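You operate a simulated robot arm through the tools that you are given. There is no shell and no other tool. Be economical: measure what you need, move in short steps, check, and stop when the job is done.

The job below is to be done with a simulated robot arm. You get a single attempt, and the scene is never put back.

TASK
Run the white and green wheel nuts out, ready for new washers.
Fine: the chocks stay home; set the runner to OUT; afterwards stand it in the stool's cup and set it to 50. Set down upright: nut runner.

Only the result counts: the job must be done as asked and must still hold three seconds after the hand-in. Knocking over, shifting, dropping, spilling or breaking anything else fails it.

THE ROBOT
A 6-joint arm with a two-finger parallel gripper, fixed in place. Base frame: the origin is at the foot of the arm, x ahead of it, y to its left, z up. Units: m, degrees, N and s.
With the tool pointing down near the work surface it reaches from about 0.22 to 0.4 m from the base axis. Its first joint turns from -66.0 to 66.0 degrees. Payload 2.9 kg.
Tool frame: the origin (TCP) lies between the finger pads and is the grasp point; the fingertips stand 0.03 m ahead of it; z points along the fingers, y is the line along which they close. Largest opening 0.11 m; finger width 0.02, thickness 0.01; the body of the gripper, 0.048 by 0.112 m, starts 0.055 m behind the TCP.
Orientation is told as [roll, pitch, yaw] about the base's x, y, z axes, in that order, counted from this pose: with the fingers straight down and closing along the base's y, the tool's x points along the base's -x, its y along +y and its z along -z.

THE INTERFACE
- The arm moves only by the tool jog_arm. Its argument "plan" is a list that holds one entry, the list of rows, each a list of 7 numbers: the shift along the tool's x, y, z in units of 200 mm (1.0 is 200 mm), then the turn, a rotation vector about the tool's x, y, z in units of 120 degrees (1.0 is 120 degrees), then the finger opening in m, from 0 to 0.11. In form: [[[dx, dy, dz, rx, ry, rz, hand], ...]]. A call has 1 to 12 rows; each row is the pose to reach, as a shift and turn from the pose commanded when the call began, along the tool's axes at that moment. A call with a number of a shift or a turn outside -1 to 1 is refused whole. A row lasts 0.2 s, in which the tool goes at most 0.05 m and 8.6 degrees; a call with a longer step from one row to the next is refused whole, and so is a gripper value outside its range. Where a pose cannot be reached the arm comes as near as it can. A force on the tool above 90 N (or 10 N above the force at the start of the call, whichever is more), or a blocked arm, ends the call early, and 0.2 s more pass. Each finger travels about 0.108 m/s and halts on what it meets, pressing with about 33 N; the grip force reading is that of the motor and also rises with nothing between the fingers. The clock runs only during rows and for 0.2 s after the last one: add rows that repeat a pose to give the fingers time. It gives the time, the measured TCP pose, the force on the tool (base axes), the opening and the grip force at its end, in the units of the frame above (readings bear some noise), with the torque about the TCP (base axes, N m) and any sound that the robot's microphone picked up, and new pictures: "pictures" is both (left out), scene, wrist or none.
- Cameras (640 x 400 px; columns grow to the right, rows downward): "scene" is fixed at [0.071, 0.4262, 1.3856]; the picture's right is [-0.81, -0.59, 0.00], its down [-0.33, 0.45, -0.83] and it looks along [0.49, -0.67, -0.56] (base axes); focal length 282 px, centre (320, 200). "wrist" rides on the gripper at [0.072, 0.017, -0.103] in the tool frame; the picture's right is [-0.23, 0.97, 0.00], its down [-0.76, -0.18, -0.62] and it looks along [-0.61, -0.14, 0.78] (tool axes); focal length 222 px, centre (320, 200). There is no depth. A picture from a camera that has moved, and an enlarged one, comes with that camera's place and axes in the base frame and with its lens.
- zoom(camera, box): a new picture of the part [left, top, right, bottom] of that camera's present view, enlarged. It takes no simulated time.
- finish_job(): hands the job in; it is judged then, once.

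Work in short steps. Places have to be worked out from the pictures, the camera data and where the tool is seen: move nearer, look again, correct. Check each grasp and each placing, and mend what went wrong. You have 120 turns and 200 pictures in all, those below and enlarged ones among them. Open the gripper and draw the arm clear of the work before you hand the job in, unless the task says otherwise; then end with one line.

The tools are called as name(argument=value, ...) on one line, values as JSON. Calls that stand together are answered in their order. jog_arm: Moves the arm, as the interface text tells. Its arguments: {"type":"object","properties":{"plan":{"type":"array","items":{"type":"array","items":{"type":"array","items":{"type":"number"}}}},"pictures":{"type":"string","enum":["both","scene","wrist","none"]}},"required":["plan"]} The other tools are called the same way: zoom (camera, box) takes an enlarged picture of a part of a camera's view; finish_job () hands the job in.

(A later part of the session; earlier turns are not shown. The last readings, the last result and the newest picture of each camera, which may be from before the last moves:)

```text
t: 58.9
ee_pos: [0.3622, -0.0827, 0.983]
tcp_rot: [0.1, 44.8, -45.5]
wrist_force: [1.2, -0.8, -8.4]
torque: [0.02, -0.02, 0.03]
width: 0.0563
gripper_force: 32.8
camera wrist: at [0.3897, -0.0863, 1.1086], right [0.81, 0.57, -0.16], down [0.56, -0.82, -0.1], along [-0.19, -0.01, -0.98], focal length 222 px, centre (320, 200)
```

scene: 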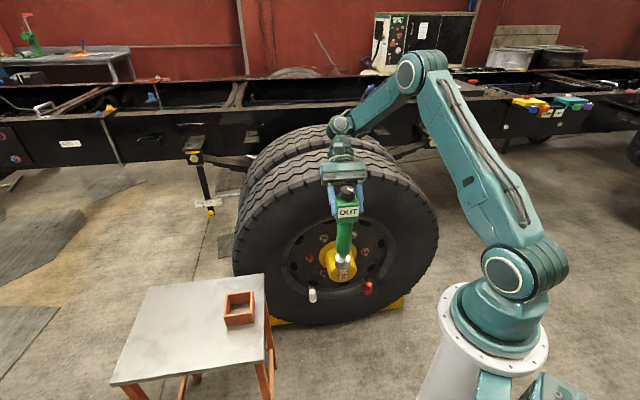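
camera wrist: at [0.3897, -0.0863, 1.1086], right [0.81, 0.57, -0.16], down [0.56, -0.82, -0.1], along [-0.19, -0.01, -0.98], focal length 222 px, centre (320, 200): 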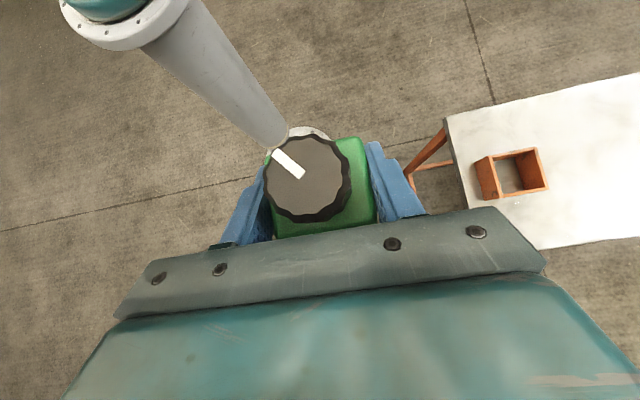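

I lower it 20 cm, keeping the tilt.

jog_arm(plan=[[[-0.15, 0, 0.15, 0, 0, 0, 0.03], [-0.3, 0, 0.3, 0, 0, 0, 0.03], [-0.45, 0, 0.45, 0, 0, 0, 0.03], [-0.6, 0, 0.6, 0, 0, 0, 0.03], [-0.75, 0, 0.75, 0, 0, 0, 0.03], [-0.9, 0, 0.9, 0, 0, 0, 0.03], [-0.95, 0, 0.95, 0, 0, 0, 0.03]]], pictures="scene")

```text
t: 60.5
ee_pos: [0.3635, -0.0819, 0.7157]
tcp_rot: [0.2, 45.0, -45.7]
wrist_force: [0.4, 0.5, -8.7]
torque: [0.01, 0.02, -0.01]
width: 0.0562
gripper_force: 33.3
```

scene: 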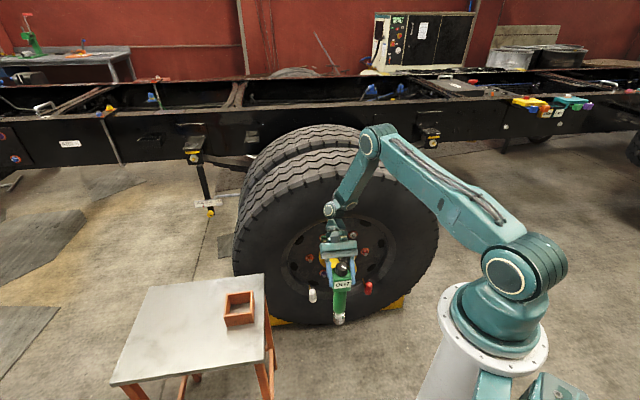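

Now I pitch the tool by -90° (runner to horizontal, socket toward the wheel), easing down ~7 cm.

jog_arm(plan=[[[-0.04, 0, 0.04, 0, -0.069, 0, 0.03], [-0.08, 0, 0.08, 0, -0.138, 0, 0.03], [-0.12, 0, 0.12, 0, -0.207, 0, 0.03], [-0.16, 0, 0.16, 0, -0.276, 0, 0.03], [-0.2, 0, 0.2, 0, -0.345, 0, 0.03], [-0.24, 0, 0.24, 0, -0.414, 0, 0.03], [-0.26, 0, 0.26, 0, -0.483, 0, 0.03], [-0.26, 0, 0.26, 0, -0.552, 0, 0.03], [-0.26, 0, 0.26, 0, -0.621, 0, 0.03], [-0.26, 0, 0.26, 0, -0.69, 0, 0.03], [-0.26, 0, 0.26, 0, -0.75, 0, 0.03], [-0.26, 0, 0.26, 0, -0.75, 0, 0.03]]])

zoom(camera="scene", box=[280, 210, 400, 340])

```text
t: 63.1
ee_pos: [0.3633, -0.0812, 0.6419]
tcp_rot: [0.1, -44.9, -45.8]
wrist_force: [0.7, -0.5, -8.2]
torque: [0.45, 0.48, 0.02]
width: 0.0559
gripper_force: 33.1
camera wrist: at [0.289, 0.0197, 0.6642], right [0.81, 0.56, 0.16], down [-0.06, -0.2, 0.98], along [0.58, -0.8, -0.13], focal length 222 px, centre (320, 200)
```

scene: 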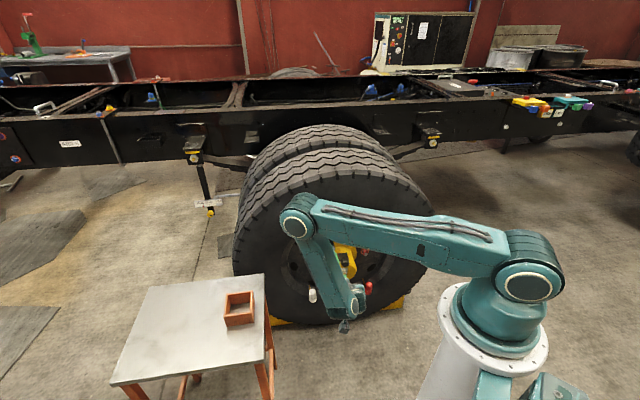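
wrist: 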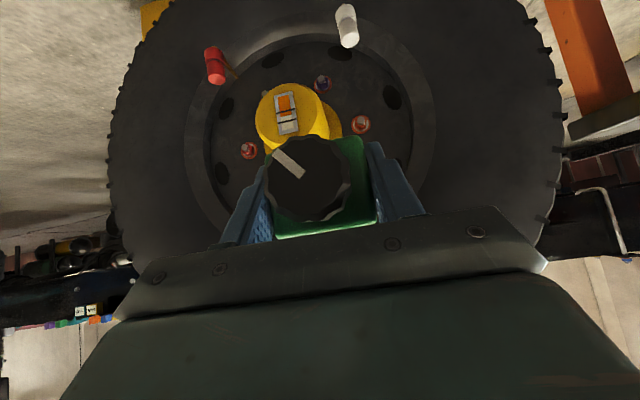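

```text
3.08 times, centred on (340, 275) of scene
camera zoom: at [0.0711, 0.4262, 1.3856], right [-0.81, -0.59, 0.0], down [-0.33, 0.45, -0.83], along [0.49, -0.67, -0.56], focal length 869 px, centre (258, -31)
```

zoom: 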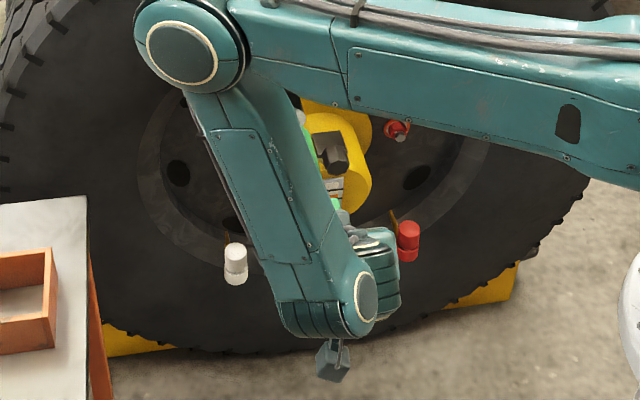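

Pose reached fully. A check against red/orange/purple nuts confirms my wheel model: green at lateral 0.193, white at lateral 0.063, both z≈0.577, facing depth 0.642. I do white first: shift laterally, then lower, still standing off.

jog_arm(plan=[[[0, -0.17, 0, -0.0047, 0, -0.0047, 0.03], [0, -0.34, 0, -0.0047, 0, -0.0047, 0.03], [0, -0.51, 0, -0.0047, 0, -0.0047, 0.03], [0, -0.68, 0, -0.0047, 0, -0.0047, 0.03], [0.12, -0.68, 0.12, -0.0047, 0, -0.0047, 0.03], [0.23, -0.68, 0.23, -0.0047, 0, -0.0047, 0.03], [0.23, -0.68, 0.23, -0.0047, 0, -0.0047, 0.03]]])

zoom(camera="scene", box=[300, 200, 400, 320])

```text
t: 64.7
ee_pos: [0.2668, -0.1788, 0.5759]
tcp_rot: [0.1, -44.9, -45.0]
wrist_force: [0.1, -0.2, -8.8]
torque: [0.48, 0.5, 0.01]
width: 0.056
gripper_force: 33.0
out of reach, approached as far as the arm can: row 4
camera wrist: at [0.1908, -0.0773, 0.5986], right [0.8, 0.58, 0.16], down [-0.06, -0.2, 0.98], along [0.59, -0.79, -0.13], focal length 222 px, centre (320, 200)
```

scene: 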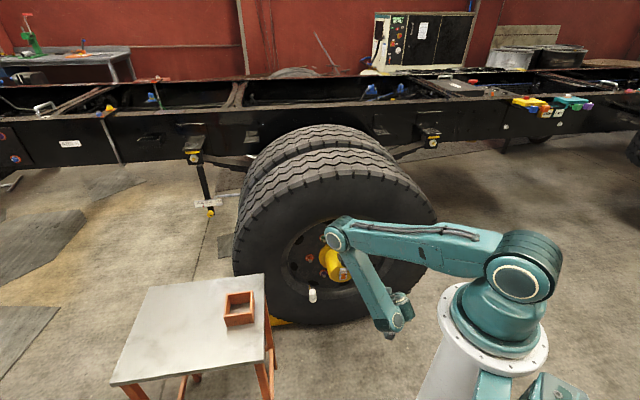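
wrist: 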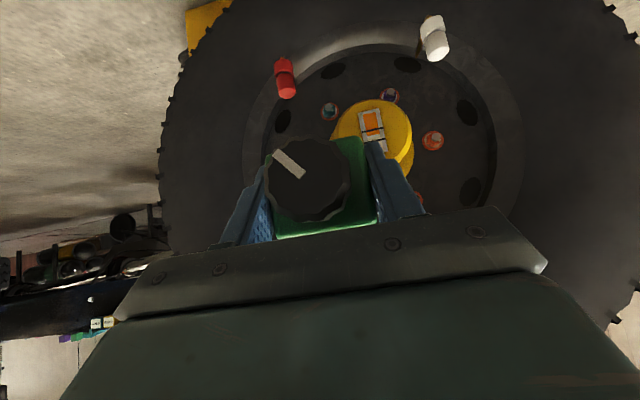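

```text
3.33 times, centred on (350, 260) of scene
camera zoom: at [0.0711, 0.4262, 1.3856], right [-0.81, -0.59, 0.0], down [-0.33, 0.45, -0.83], along [0.49, -0.67, -0.56], focal length 941 px, centre (220, 0)
```

zoom: 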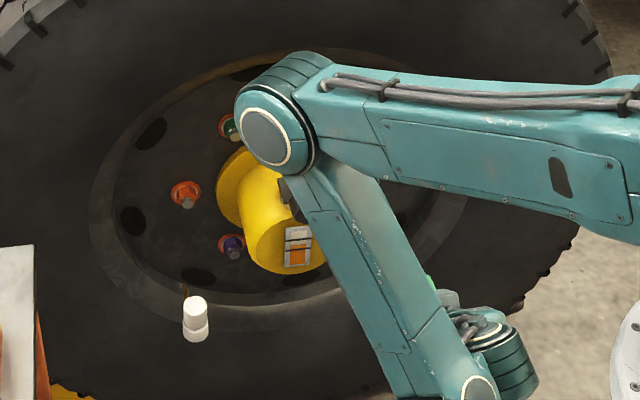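

Now at lateral 0.062, z 0.576. I advance 5 cm along the axis, then check forces.

jog_arm(plan=[[[-0.07, 0, 0.07, 0, 0, 0, 0.03], [-0.14, 0, 0.14, 0, 0, 0, 0.03], [-0.177, 0, 0.177, 0, 0, 0, 0.03], [-0.177, 0, 0.177, 0, 0, 0, 0.03]]])

zoom(camera="scene", box=[300, 200, 400, 320])

zoom(camera="wrist", box=[220, 60, 480, 240])

```text
t: 65.7
ee_pos: [0.3014, -0.2127, 0.577]
tcp_rot: [0.0, -44.8, -45.0]
wrist_force: [0.3, -0.9, -9.1]
torque: [0.48, 0.53, 0.01]
width: 0.0559
gripper_force: 32.9
camera wrist: at [0.2253, -0.1123, 0.5991], right [0.8, 0.58, 0.16], down [-0.06, -0.2, 0.98], along [0.59, -0.79, -0.13], focal length 222 px, centre (320, 200)
```

scene: 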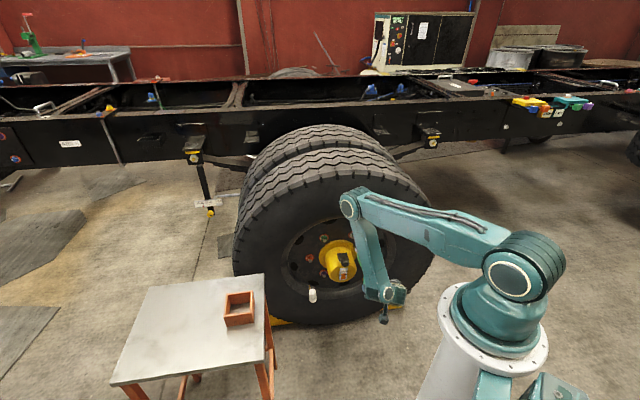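
wrist: 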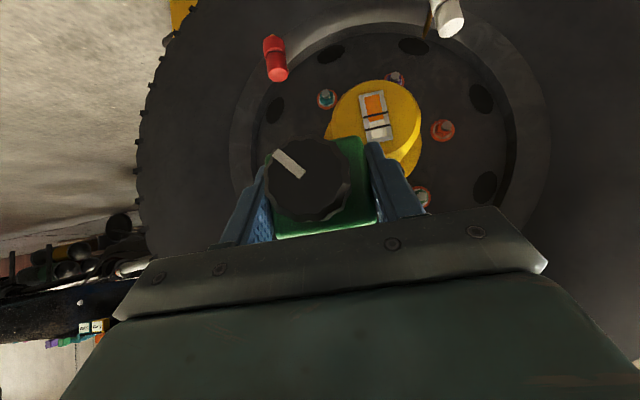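

```text
3.33 times, centred on (350, 260) of scene
camera zoom: at [0.0711, 0.4261, 1.3856], right [-0.81, -0.59, 0.0], down [-0.33, 0.45, -0.83], along [0.49, -0.67, -0.56], focal length 941 px, centre (220, 0)
```

zoom: 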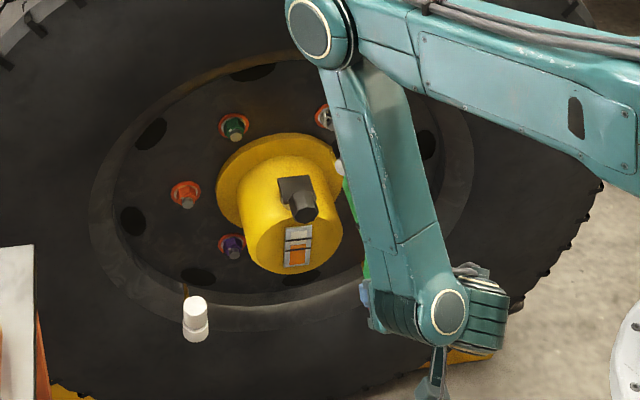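

```text
2.22 times, centred on (350, 150) of wrist
camera zoom: at [0.2253, -0.1123, 0.5991], right [0.8, 0.58, 0.16], down [-0.06, -0.2, 0.98], along [0.59, -0.79, -0.13], focal length 494 px, centre (253, 311)
```

zoom: 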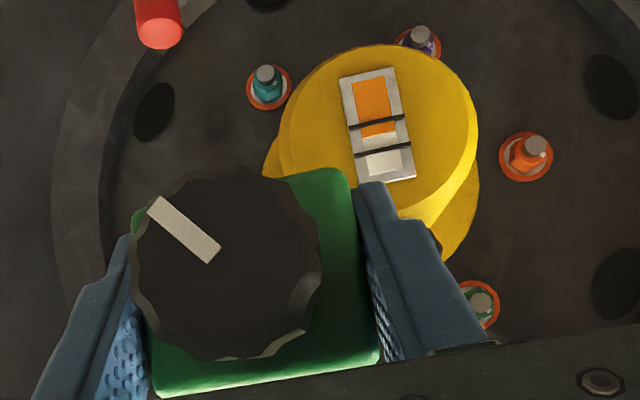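

A sliver of the socket is visible left of the forearm in the scene view. I zoom there to compare with the white nut.

zoom(camera="scene", box=[338, 225, 368, 265])

```text
10.00 times, centred on (353, 245) of scene
camera zoom: at [0.0711, 0.4261, 1.3856], right [-0.81, -0.59, 0.0], down [-0.33, 0.45, -0.83], along [0.49, -0.67, -0.56], focal length 2823 px, centre (-10, -250)
```

zoom: 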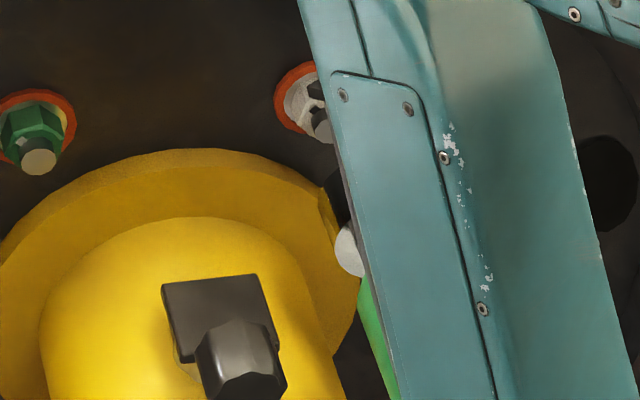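

Tip and nut agree with the model to ~3 mm. I nudge +3 mm laterally and advance in small steps to engage.

jog_arm(plan=[[[-0.03, 0.015, 0.035, 0, 0, 0, 0.03], [-0.06, 0.015, 0.065, 0, 0, 0, 0.03], [-0.08, 0.015, 0.085, 0, 0, 0, 0.03], [-0.1, 0.015, 0.105, 0, 0, 0, 0.03], [-0.115, 0.015, 0.12, 0, 0, 0, 0.03], [-0.13, 0.015, 0.135, 0, 0, 0, 0.03]]])

zoom(camera="scene", box=[338, 225, 368, 265])

```text
t: 67.1
ee_pos: [0.329, -0.2358, 0.5755]
tcp_rot: [0.0, -44.9, -44.9]
wrist_force: [-0.8, -0.2, -9.0]
torque: [0.45, 0.5, 0.02]
width: 0.0559
gripper_force: 33.4
camera wrist: at [0.2542, -0.1364, 0.5985], right [0.8, 0.58, 0.16], down [-0.06, -0.2, 0.98], along [0.6, -0.79, -0.13], focal length 222 px, centre (320, 200)
```

scene: 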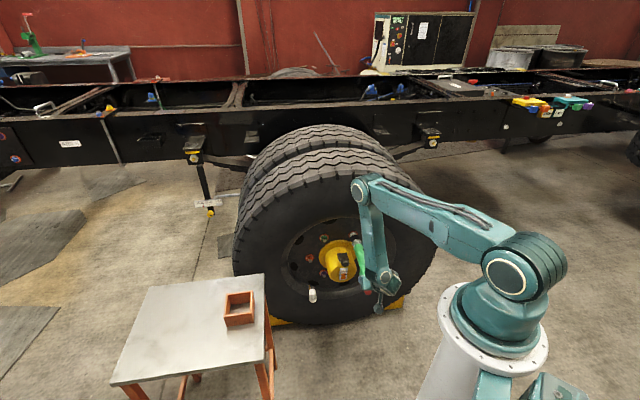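
wrist: 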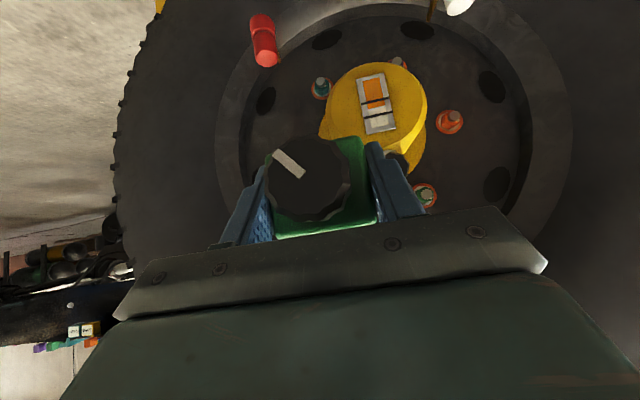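

```text
10.00 times, centred on (353, 245) of scene
camera zoom: at [0.0711, 0.4261, 1.3856], right [-0.81, -0.59, 0.0], down [-0.33, 0.45, -0.83], along [0.49, -0.67, -0.56], focal length 2823 px, centre (-10, -250)
```

zoom: 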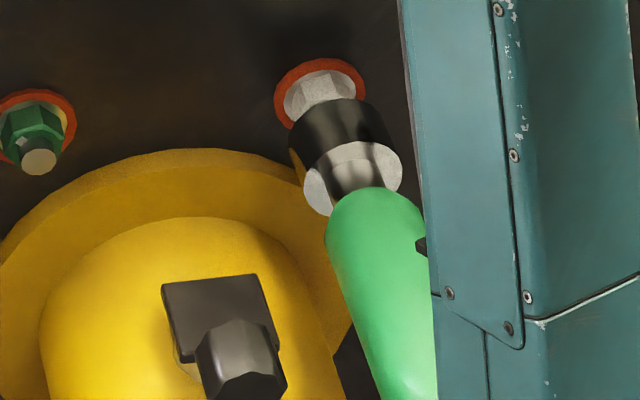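

The socket is now visible, aligned with the white nut and ~2 cm from the washer. I advance in 5 mm steps.

jog_arm(plan=[[[-0.018, 0, 0.018, 0, 0, 0, 0.03], [-0.035, 0, 0.035, 0, 0, 0, 0.03], [-0.05, 0, 0.05, 0, 0, 0, 0.03], [-0.06, 0, 0.06, 0, 0, 0, 0.03]]], pictures="none")

zoom(camera="scene", box=[338, 225, 368, 265])

```text
t: 68.1
ee_pos: [0.3411, -0.25, 0.5765]
tcp_rot: [0.1, -44.8, -45.1]
wrist_force: [0.1, 0.3, -8.8]
torque: [0.5, 0.49, -0.02]
width: 0.056
gripper_force: 32.5
```

```text
10.00 times, centred on (353, 245) of scene
camera zoom: at [0.0711, 0.4261, 1.3856], right [-0.81, -0.59, 0.0], down [-0.33, 0.45, -0.83], along [0.49, -0.67, -0.56], focal length 2823 px, centre (-10, -250)
```

zoom: 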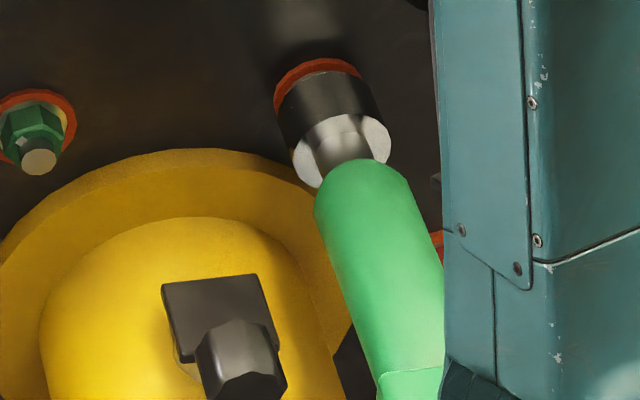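

The socket sleeves over the nut with no force yet. I press gently forward in 2 mm steps and listen.

jog_arm(plan=[[[-0.009, 0, 0.009, 0, 0, 0, 0.03], [-0.018, 0, 0.018, 0, 0, 0, 0.03], [-0.025, 0, 0.025, 0, 0, 0, 0.03], [-0.025, 0, 0.025, 0, 0, 0, 0.03]]], pictures="none")

zoom(camera="scene", box=[338, 225, 368, 265])

```text
t: 69.1
ee_pos: [0.347, -0.2535, 0.5764]
tcp_rot: [0.2, -44.9, -45.1]
wrist_force: [-0.2, 0.1, -9.1]
torque: [0.46, 0.47, -0.04]
width: 0.0558
gripper_force: 32.6
```

```text
10.00 times, centred on (353, 245) of scene
camera zoom: at [0.0711, 0.4261, 1.3856], right [-0.81, -0.59, 0.0], down [-0.33, 0.45, -0.83], along [0.49, -0.67, -0.56], focal length 2823 px, centre (-10, -250)
```

zoom: 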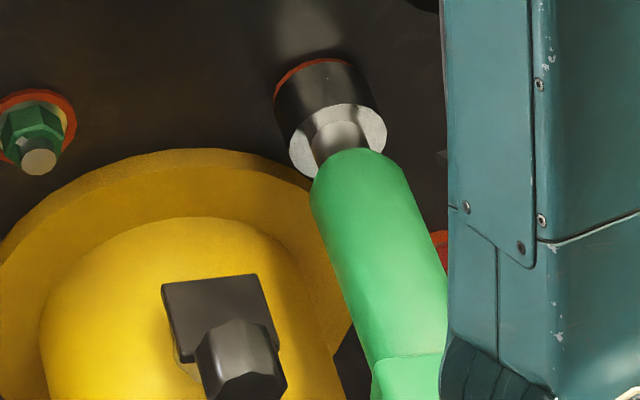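

Still free; I press on a few mm more.

jog_arm(plan=[[[-0.007, 0, 0.007, 0, 0, 0, 0.03], [-0.014, 0, 0.014, 0, 0, 0, 0.03], [-0.021, 0, 0.021, 0, 0, 0, 0.03], [-0.021, 0, 0.021, 0, 0, 0, 0.03], [-0.021, 0, 0.021, 0, 0, 0, 0.03]]], pictures="none")

zoom(camera="scene", box=[338, 225, 368, 265])

```text
t: 70.3
ee_pos: [0.3499, -0.258, 0.5756]
tcp_rot: [0.0, -44.7, -44.9]
wrist_force: [-14.2, 18.2, -4.5]
torque: [-0.2, -0.08, 0.43]
width: 0.0561
gripper_force: 32.8
```

```text
10.00 times, centred on (353, 245) of scene
camera zoom: at [0.0709, 0.4265, 1.3855], right [-0.81, -0.59, 0.0], down [-0.33, 0.45, -0.83], along [0.49, -0.67, -0.56], focal length 2823 px, centre (-10, -250)
```

zoom: 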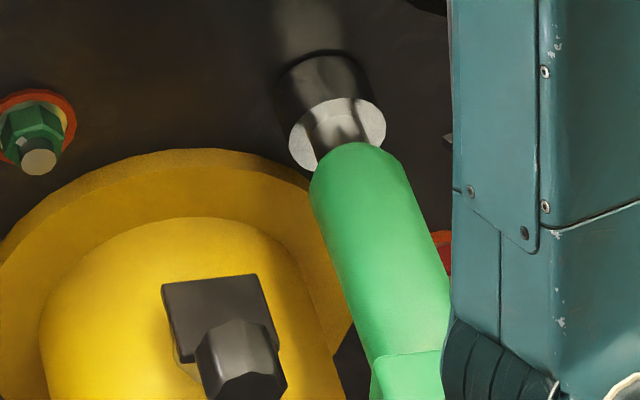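

Contact: ~23 N axial, but no sound reported. I press 2–3 mm more and hold.

jog_arm(plan=[[[-0.005, 0, 0.005, 0, 0, 0, 0.03], [-0.009, 0, 0.009, 0, 0, 0, 0.03], [-0.009, 0, 0.009, 0, 0, 0, 0.03], [-0.009, 0, 0.009, 0, 0, 0, 0.03], [-0.009, 0, 0.009, 0, 0, 0, 0.03]]], pictures="none")

zoom(camera="scene", box=[338, 225, 368, 265])

```text
t: 71.5
ee_pos: [0.3515, -0.2594, 0.5757]
tcp_rot: [-0.1, -44.8, -44.9]
wrist_force: [-15.5, 14.1, -6.8]
torque: [0.03, 0.04, -0.04]
width: 0.056
gripper_force: 33.0
```

```text
10.00 times, centred on (353, 245) of scene
camera zoom: at [0.0709, 0.4264, 1.3856], right [-0.81, -0.59, 0.0], down [-0.33, 0.45, -0.83], along [0.49, -0.67, -0.56], focal length 2823 px, centre (-10, -250)
```

zoom: 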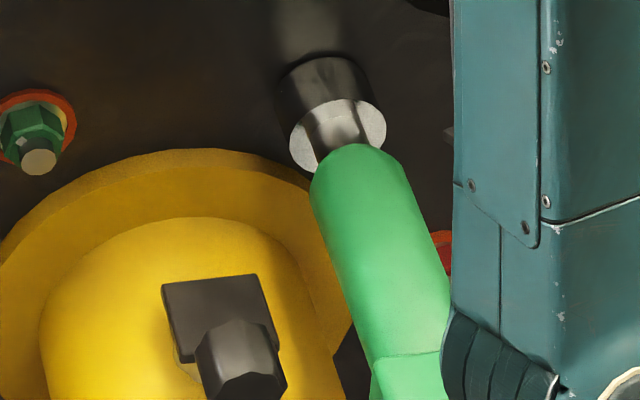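

Force plateaus at ~21 N. I back off 3 cm to see whether the nut moved.

jog_arm(plan=[[[0.03, 0, -0.03, 0, 0, 0, 0.03], [0.07, 0, -0.07, 0, 0, 0, 0.03], [0.11, 0, -0.11, 0, 0, 0, 0.03], [0.11, 0, -0.11, 0, 0, 0, 0.03]]], pictures="none")

zoom(camera="scene", box=[338, 225, 368, 265])

```text
t: 72.5
ee_pos: [0.3306, -0.2361, 0.5756]
tcp_rot: [0.1, -45.0, -45.0]
wrist_force: [0.3, 0.5, -8.8]
torque: [0.44, 0.43, -0.02]
width: 0.0557
gripper_force: 33.3
```

```text
10.00 times, centred on (353, 245) of scene
camera zoom: at [0.0711, 0.4262, 1.3856], right [-0.81, -0.59, 0.0], down [-0.33, 0.45, -0.83], along [0.49, -0.67, -0.56], focal length 2823 px, centre (-10, -250)
```

zoom: 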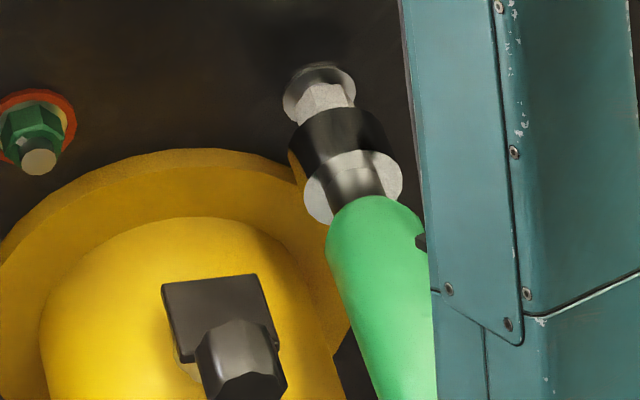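

The ring around the white nut changed (orange gone). I back off further for a clear look.

jog_arm(plan=[[[0.06, 0, -0.06, 0, 0, 0, 0.03], [0.12, 0, -0.12, 0, 0, 0, 0.03], [0.18, 0, -0.18, 0, 0, 0, 0.03]]])

zoom(camera="scene", box=[338, 215, 368, 255])

zoom(camera="scene", box=[310, 215, 350, 265])

```text
t: 73.3
ee_pos: [0.2952, -0.2014, 0.5752]
tcp_rot: [0.2, -44.9, -45.1]
wrist_force: [-0.9, -1.1, -8.8]
torque: [0.43, 0.5, 0.01]
width: 0.0558
gripper_force: 33.1
camera wrist: at [0.22, -0.1013, 0.5989], right [0.8, 0.58, 0.16], down [-0.06, -0.2, 0.98], along [0.6, -0.79, -0.13], focal length 222 px, centre (320, 200)
```

scene: 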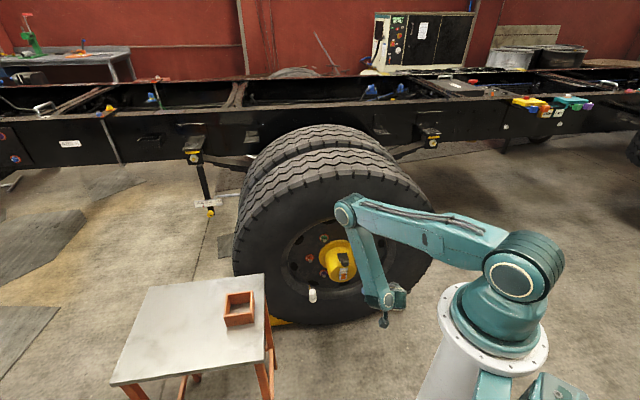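
wrist: 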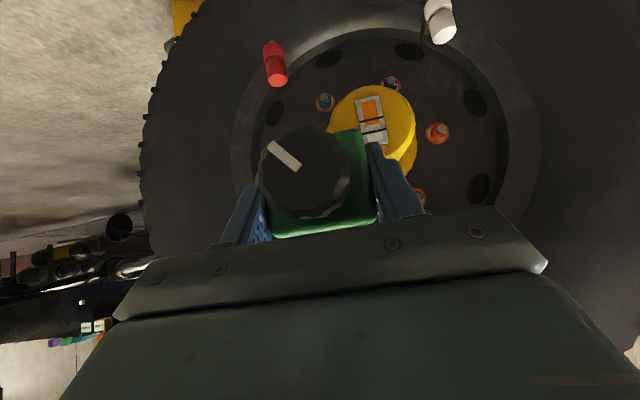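

```text
10.00 times, centred on (353, 235) of scene
camera zoom: at [0.0711, 0.4261, 1.3856], right [-0.81, -0.59, 0.0], down [-0.33, 0.45, -0.83], along [0.49, -0.67, -0.56], focal length 2823 px, centre (-10, -150)
```

zoom: 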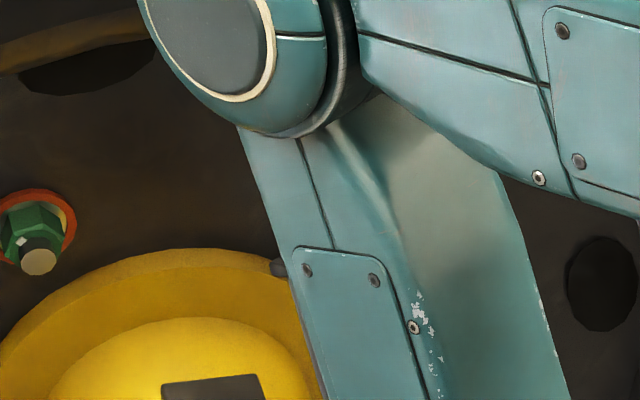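

```text
8.00 times, centred on (330, 240) of scene
camera zoom: at [0.0711, 0.4261, 1.3856], right [-0.81, -0.59, 0.0], down [-0.33, 0.45, -0.83], along [0.49, -0.67, -0.56], focal length 2258 px, centre (240, -120)
```

zoom: 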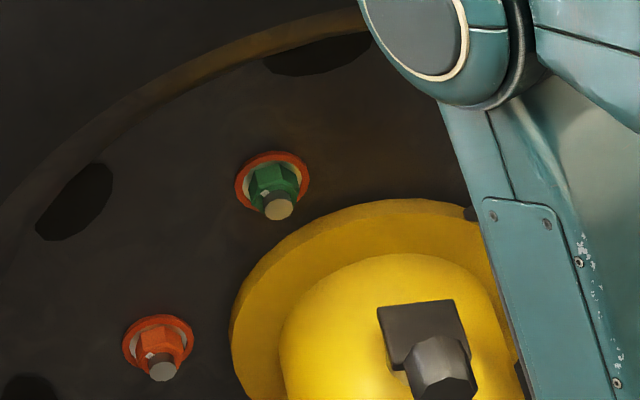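

White is hidden now; I'll check it again later. I back off, rise over the hub plug and shift across to green's lateral position.

jog_arm(plan=[[[0.06, 0, -0.06, 0, 0, 0, 0.03], [0.127, 0, -0.127, 0, 0, 0, 0.03], [0.021, 0, -0.233, 0, 0, 0, 0.03], [-0.032, 0.16, -0.286, 0, 0, 0, 0.03], [-0.067, 0.33, -0.321, 0, 0, 0, 0.03], [-0.067, 0.5, -0.321, 0, 0, 0, 0.03], [-0.067, 0.638, -0.321, 0, 0, 0, 0.03], [-0.067, 0.638, -0.321, 0, 0, 0, 0.03]]])

zoom(camera="scene", box=[300, 200, 400, 320])

zoom(camera="wrist", box=[220, 60, 480, 240])

```text
t: 75.1
ee_pos: [0.3596, -0.0853, 0.6314]
tcp_rot: [0.1, -44.9, -45.0]
wrist_force: [-0.1, -0.9, -8.4]
torque: [0.47, 0.46, -0.02]
width: 0.0557
gripper_force: 32.9
camera wrist: at [0.2847, 0.0151, 0.6541], right [0.8, 0.58, 0.16], down [-0.05, -0.2, 0.98], along [0.59, -0.79, -0.13], focal length 222 px, centre (320, 200)
```

scene: 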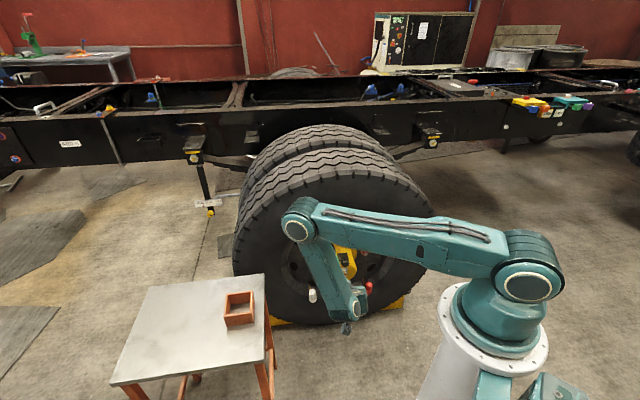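
wrist: 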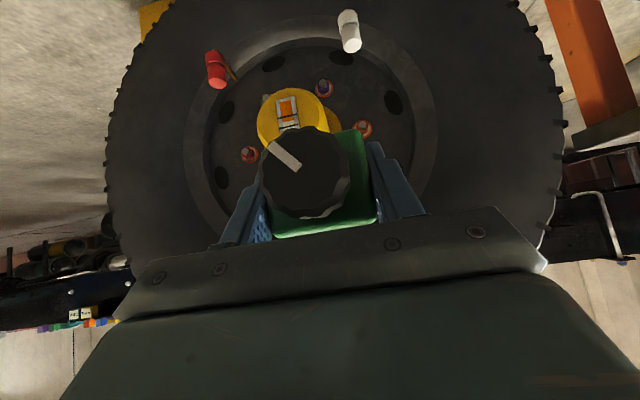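

```text
3.33 times, centred on (350, 260) of scene
camera zoom: at [0.0711, 0.4262, 1.3856], right [-0.81, -0.59, 0.0], down [-0.33, 0.45, -0.83], along [0.49, -0.67, -0.56], focal length 941 px, centre (220, 0)
```

zoom: 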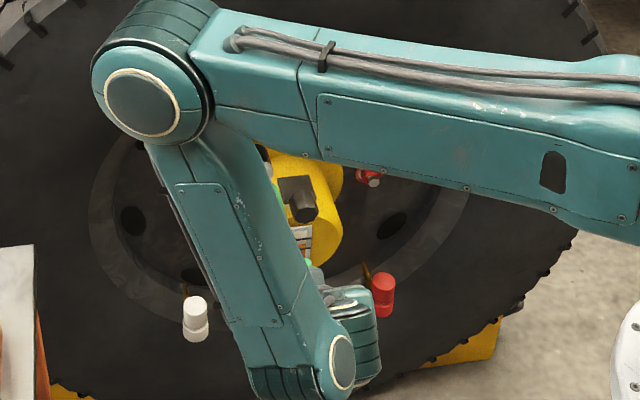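

```text
2.22 times, centred on (350, 150) of wrist
camera zoom: at [0.2847, 0.0151, 0.6541], right [0.8, 0.58, 0.16], down [-0.05, -0.2, 0.98], along [0.59, -0.79, -0.13], focal length 494 px, centre (253, 311)
```

zoom: 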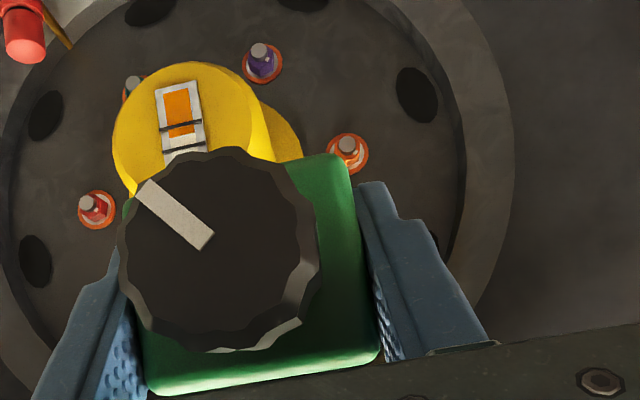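

Lateral 0.194 matches green. I lower to z 0.575 and advance to just short of contact for a look.

jog_arm(plan=[[[0.1, 0, 0.1, 0, 0, 0, 0.03], [0.2, 0, 0.2, 0, 0, 0, 0.03], [0.11, 0, 0.29, 0, 0, 0, 0.03], [0.02, 0, 0.38, 0, 0, 0, 0.03], [-0.04, 0, 0.44, 0, 0, 0, 0.03], [-0.065, 0, 0.465, 0, 0, 0, 0.03], [-0.065, 0, 0.465, 0, 0, 0, 0.03]]])

zoom(camera="scene", box=[310, 215, 370, 275])

```text
t: 76.7
ee_pos: [0.4135, -0.1395, 0.5737]
tcp_rot: [-0.1, -44.9, -45.0]
wrist_force: [-0.7, 0.1, -8.2]
torque: [0.46, 0.43, -0.01]
width: 0.0559
gripper_force: 33.1
camera wrist: at [0.3375, -0.039, 0.5972], right [0.8, 0.58, 0.16], down [-0.06, -0.2, 0.98], along [0.59, -0.79, -0.13], focal length 222 px, centre (320, 200)
```

scene: 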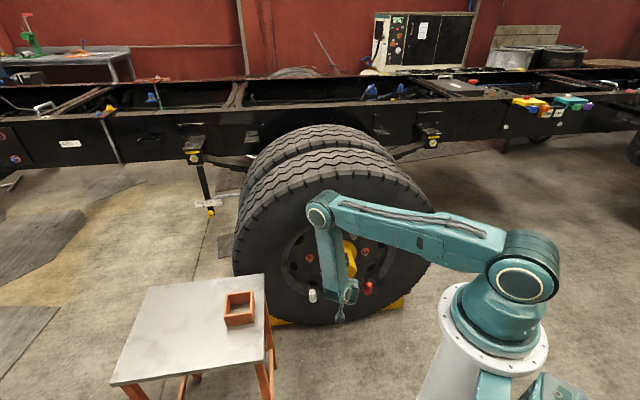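
wrist: 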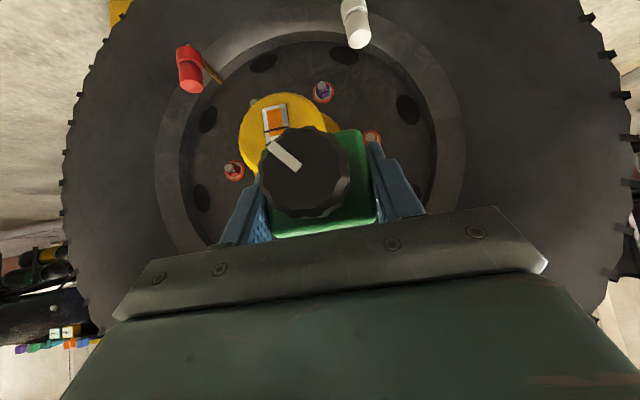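

```text
6.67 times, centred on (340, 245) of scene
camera zoom: at [0.0712, 0.4262, 1.3856], right [-0.81, -0.59, 0.0], down [-0.33, 0.45, -0.83], along [0.49, -0.67, -0.56], focal length 1882 px, centre (187, -100)
```

zoom: 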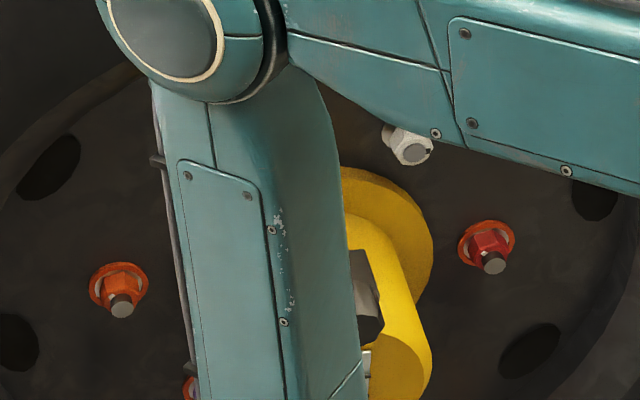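

White nut is visible now: run out to the stud end, its orange ring gone. For green, I advance in small steps watching the force.

jog_arm(plan=[[[-0.018, 0, 0.018, 0, 0, 0, 0.03], [-0.035, 0, 0.035, 0, 0, 0, 0.03], [-0.053, 0, 0.053, 0, 0, 0, 0.03], [-0.07, 0, 0.07, 0, 0, 0, 0.03]]], pictures="none")

zoom(camera="scene", box=[310, 215, 370, 275])

```text
t: 77.7
ee_pos: [0.4262, -0.1522, 0.5734]
tcp_rot: [0.0, -45.0, -45.1]
wrist_force: [-0.2, 0.0, -7.1]
torque: [0.47, 0.45, -0.02]
width: 0.0559
gripper_force: 33.3
```

```text
6.67 times, centred on (340, 245) of scene
camera zoom: at [0.0712, 0.4262, 1.3856], right [-0.81, -0.59, 0.0], down [-0.33, 0.45, -0.83], along [0.49, -0.67, -0.56], focal length 1882 px, centre (187, -100)
```

zoom: 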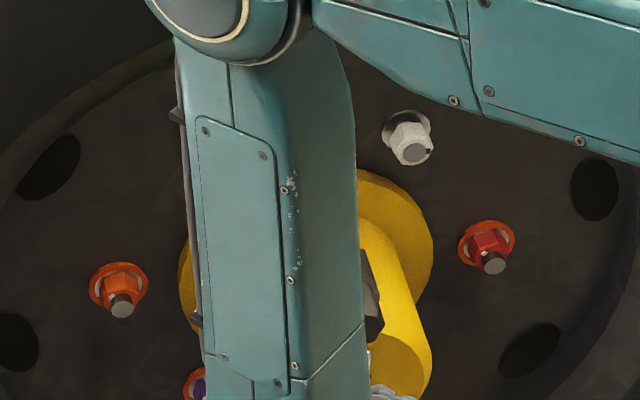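

No resistance so far; the socket should be sleeving over the nut. I continue.

jog_arm(plan=[[[-0.014, 0, 0.014, 0, 0, 0, 0.03], [-0.028, 0, 0.028, 0, 0, 0, 0.03], [-0.042, 0, 0.042, 0, 0, 0, 0.03], [-0.053, 0, 0.053, 0, 0, 0, 0.03]]], pictures="none")

```text
t: 78.7
ee_pos: [0.438, -0.1629, 0.5749]
tcp_rot: [0.0, -45.0, -45.1]
wrist_force: [-1.7, 1.6, -2.1]
torque: [-0.46, -0.44, -0.04]
width: 0.0557
gripper_force: 33.3
```

Slight upward support at the tip – the socket is on the nut but sits ~1–2 mm low. I lift 2 mm and press on.

jog_arm(plan=[[[-0.007, 0, -0.007, 0, 0, 0, 0.03], [-0.018, 0, 0.004, 0, 0, 0, 0.03], [-0.025, 0, 0.011, 0, 0, 0, 0.03], [-0.032, 0, 0.018, 0, 0, 0, 0.03], [-0.032, 0, 0.018, 0, 0, 0, 0.03]]], pictures="none")

```text
t: 79.9
ee_pos: [0.4419, -0.1687, 0.5748]
tcp_rot: [0.0, -44.8, -45.0]
wrist_force: [-2.5, 2.7, -7.2]
torque: [0.29, 0.25, -0.04]
width: 0.0561
gripper_force: 33.4
```

Alignment better, axial force just starting. I press 3–4 mm more and hold.

jog_arm(plan=[[[-0.007, 0, 0.007, 0, 0, 0, 0.03], [-0.014, 0, 0.014, 0, 0, 0, 0.03], [-0.018, 0, 0.018, 0, 0, 0, 0.03], [-0.018, 0, 0.018, 0, 0, 0, 0.03], [-0.018, 0, 0.018, 0, 0, 0, 0.03]]], pictures="none")

```text
t: 81.1
ee_pos: [0.4451, -0.1722, 0.5749]
tcp_rot: [0.0, -44.8, -45.0]
wrist_force: [-14.1, 14.3, -5.1]
torque: [-0.03, 0.13, -0.17]
width: 0.0561
gripper_force: 33.6
```

~20 N, as with white. I add the same small extra press and hold.

jog_arm(plan=[[[-0.006, 0, 0.006, 0, 0, 0, 0.03], [-0.01, 0, 0.01, 0, 0, 0, 0.03], [-0.01, 0, 0.01, 0, 0, 0, 0.03], [-0.01, 0, 0.01, 0, 0, 0, 0.03], [-0.01, 0, 0.01, 0, 0, 0, 0.03], [-0.01, 0, 0.01, 0, 0, 0, 0.03]]], pictures="none")

```text
t: 82.5
ee_pos: [0.4461, -0.1728, 0.5753]
tcp_rot: [0.1, -44.6, -45.0]
wrist_force: [-16.3, 17.8, -6.2]
torque: [0.08, 0.04, 0.04]
width: 0.056
gripper_force: 33.1
```

I retreat straight back along the axis and look at green.

jog_arm(plan=[[[0.06, 0, -0.06, 0, 0, 0, 0.03], [0.14, 0, -0.14, 0, 0, 0, 0.03], [0.24, 0, -0.24, 0, 0, 0, 0.03], [0.34, 0, -0.34, 0, 0, 0, 0.03], [0.416, 0, -0.416, 0, 0, 0, 0.03]]])

zoom(camera="scene", box=[300, 210, 380, 280])

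```text
t: 83.7
ee_pos: [0.3646, -0.0913, 0.5773]
tcp_rot: [0.1, -44.8, -45.1]
wrist_force: [-0.4, -0.1, -8.9]
torque: [0.42, 0.39, 0.02]
width: 0.0558
gripper_force: 33.3
camera wrist: at [0.2893, 0.0095, 0.5995], right [0.8, 0.57, 0.16], down [-0.06, -0.2, 0.98], along [0.59, -0.79, -0.13], focal length 222 px, centre (320, 200)
```

scene: 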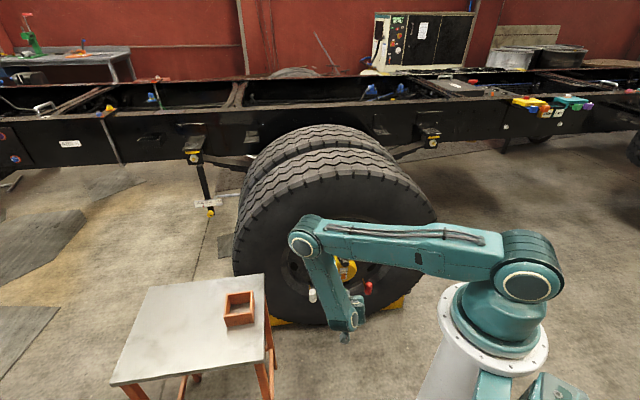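
wrist: 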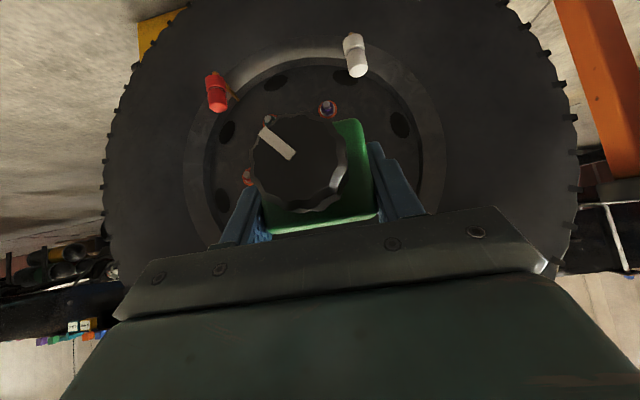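

```text
5.71 times, centred on (340, 245) of scene
camera zoom: at [0.0712, 0.4262, 1.3856], right [-0.81, -0.59, 0.0], down [-0.33, 0.45, -0.83], along [0.49, -0.67, -0.56], focal length 1613 px, centre (206, -57)
```

zoom: 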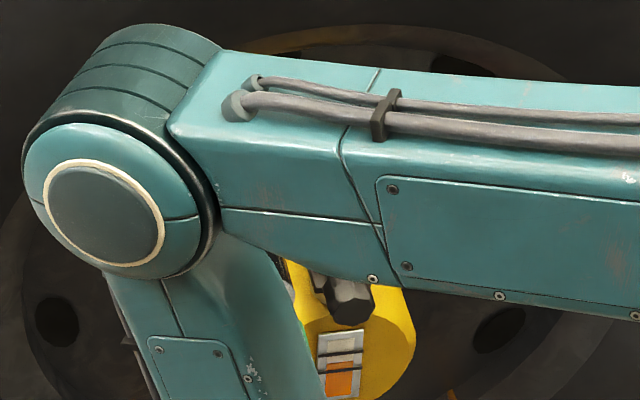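

Green is hidden behind the arm. I pitch the runner back to vertical (needed anyway), rising, which will uncover the nuts.

jog_arm(plan=[[[-0.06, 0, -0.06, 0, 0.069, 0, 0.03], [-0.12, 0, -0.12, 0, 0.138, 0, 0.03], [-0.18, 0, -0.18, 0, 0.207, 0, 0.03], [-0.24, 0, -0.24, 0, 0.276, 0, 0.03], [-0.28, 0, -0.28, 0, 0.345, 0, 0.03], [-0.32, 0, -0.32, 0, 0.414, 0, 0.03], [-0.36, 0, -0.36, 0, 0.483, 0, 0.03], [-0.4, 0, -0.4, 0, 0.552, 0, 0.03], [-0.44, 0, -0.44, 0, 0.621, 0, 0.03], [-0.46, 0, -0.46, 0, 0.69, 0, 0.03], [-0.48, 0, -0.48, 0, 0.75, 0, 0.03], [-0.48, 0, -0.48, 0, 0.75, 0, 0.03]]])

zoom(camera="scene", box=[300, 210, 380, 280])

zoom(camera="scene", box=[300, 225, 380, 335])

```text
t: 86.3
ee_pos: [0.3655, -0.0916, 0.7117]
tcp_rot: [0.1, 45.1, -44.9]
wrist_force: [-0.2, -0.6, -9.0]
torque: [-0.02, -0.02, 0.0]
width: 0.056
gripper_force: 32.9
camera wrist: at [0.3928, -0.0942, 0.837], right [0.8, 0.58, -0.16], down [0.57, -0.82, -0.1], along [-0.19, -0.01, -0.98], focal length 222 px, centre (320, 200)
```

scene: 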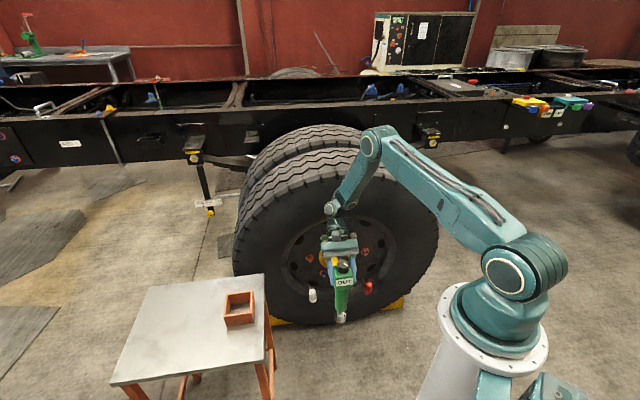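
wrist: 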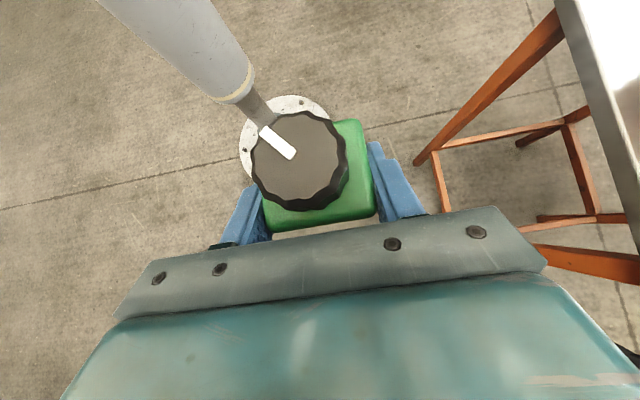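

```text
5.71 times, centred on (340, 245) of scene
camera zoom: at [0.0711, 0.4262, 1.3856], right [-0.81, -0.59, 0.0], down [-0.33, 0.45, -0.83], along [0.49, -0.67, -0.56], focal length 1613 px, centre (206, -57)
```

zoom: 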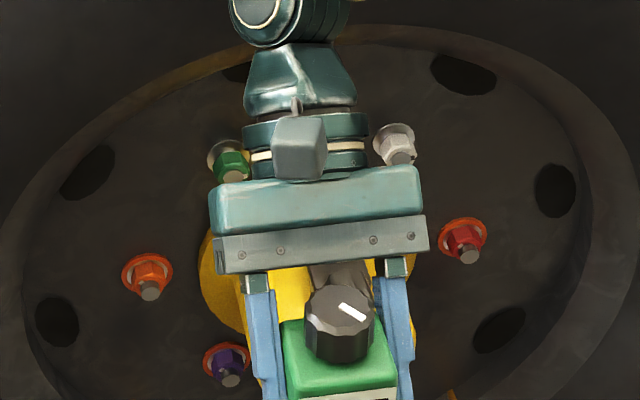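

```text
3.64 times, centred on (340, 280) of scene
camera zoom: at [0.0711, 0.4262, 1.3856], right [-0.81, -0.59, 0.0], down [-0.33, 0.45, -0.83], along [0.49, -0.67, -0.56], focal length 1027 px, centre (247, -91)
```

zoom: 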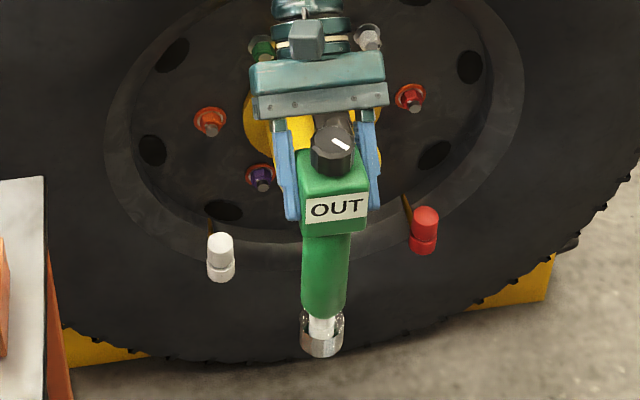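

Both white and green nuts are run out. The runner slipped ~1 cm in the grip but remains vertical. I go back up.

jog_arm(plan=[[[0.14, 0, -0.14, 0, 0, 0, 0.03], [0.28, 0, -0.28, 0, 0, 0, 0.03], [0.42, 0, -0.42, 0, 0, 0, 0.03], [0.56, 0, -0.56, 0, 0, 0, 0.03], [0.7, 0, -0.7, 0, 0, 0, 0.03], [0.84, 0, -0.84, 0, 0, 0, 0.03], [0.96, 0, -0.96, 0, 0, 0, 0.03]]], pictures="none")

jog_arm(plan=[[[0.0, 0.13, 0.0, -0.035, 0, 0.035, 0.03], [0.0, 0.28, 0.0, -0.071, 0, 0.071, 0.03], [0.0, 0.43, 0.0, -0.106, 0, 0.106, 0.03], [0.015, 0.58, 0.015, -0.142, 0, 0.142, 0.03], [0.032, 0.73, 0.032, -0.177, 0, 0.177, 0.03]]], pictures="none")

```text
t: 87.9
ee_pos: [0.3608, -0.0902, 0.9809]
tcp_rot: [0.0, 44.9, -45.0]
wrist_force: [0.2, 0.7, -8.7]
torque: [-0.02, -0.05, 0.0]
width: 0.0559
gripper_force: 32.5
out of reach, approached as far as the arm can: row 7
```

```text
t: 89.1
ee_pos: [0.4579, 0.0203, 0.9793]
tcp_rot: [-0.1, 45.0, -75.2]
wrist_force: [0.3, 0.2, -9.3]
torque: [-0.05, 0.0, 0.02]
width: 0.0561
gripper_force: 33.6
```

jog_arm(plan=[[[0.065, 0.14, 0.058, -0.036, 0, 0.036, 0.03], [0.13, 0.28, 0.116, -0.072, 0, 0.072, 0.03], [0.195, 0.42, 0.174, -0.108, 0, 0.108, 0.03], [0.26, 0.56, 0.232, -0.144, 0, 0.144, 0.03], [0.326, 0.7, 0.29, -0.18, 0, 0.18, 0.03], [0.326, 0.7, 0.29, -0.18, 0, 0.18, 0.03]]])

zoom(camera="scene", box=[195, 190, 275, 340])

```text
t: 90.5
ee_pos: [0.5702, 0.1414, 0.9842]
tcp_rot: [-0.1, 45.1, -105.7]
wrist_force: [0.0, -0.8, -7.4]
torque: [-0.03, -0.02, -0.01]
width: 0.0557
gripper_force: 32.7
camera wrist: at [0.5805, 0.1161, 1.1097], right [0.89, -0.42, -0.16], down [-0.43, -0.9, -0.1], along [-0.1, 0.16, -0.98], focal length 222 px, centre (320, 200)
```

scene: 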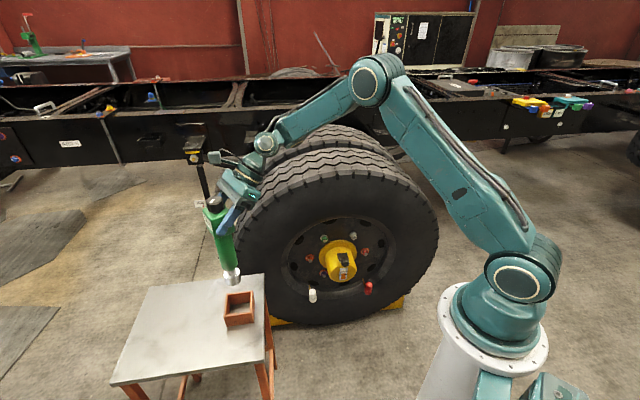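
wrist: 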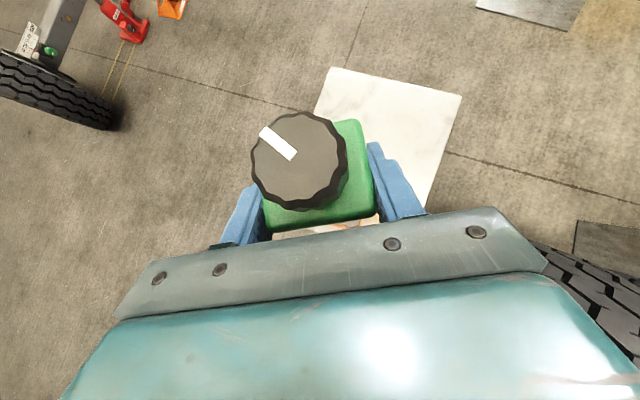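

```text
2.67 times, centred on (235, 265) of scene
camera zoom: at [0.0712, 0.4263, 1.3856], right [-0.81, -0.59, 0.0], down [-0.33, 0.45, -0.83], along [0.49, -0.67, -0.56], focal length 753 px, centre (547, 27)
```

zoom: 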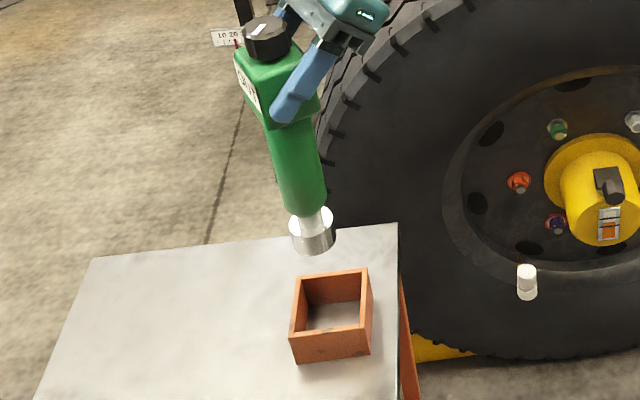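

Above the cup. I lower 7 cm so the tip is just over the rim, then check alignment directly against the cup.

jog_arm(plan=[[[-0.1, 0, 0.1, 0, 0, 0, 0.03], [-0.2, 0, 0.2, 0, 0, 0, 0.03], [-0.265, 0, 0.265, 0, 0, 0, 0.03], [-0.265, 0, 0.265, 0, 0, 0, 0.03]]], pictures="none")

zoom(camera="scene", box=[210, 260, 270, 335])

```text
t: 91.5
ee_pos: [0.569, 0.1419, 0.9099]
tcp_rot: [-0.1, 45.1, -105.6]
wrist_force: [0.0, 0.3, -8.4]
torque: [-0.05, -0.01, -0.01]
width: 0.0559
gripper_force: 33.2
```

```text
5.33 times, centred on (240, 298) of scene
camera zoom: at [0.0712, 0.4263, 1.3856], right [-0.81, -0.59, 0.0], down [-0.33, 0.45, -0.83], along [0.49, -0.67, -0.56], focal length 1506 px, centre (747, -320)
```

zoom: 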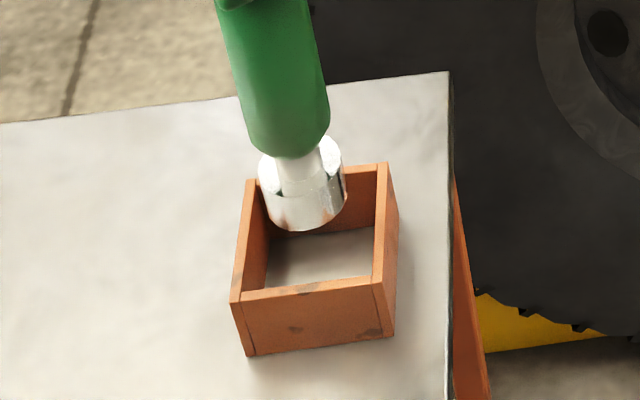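

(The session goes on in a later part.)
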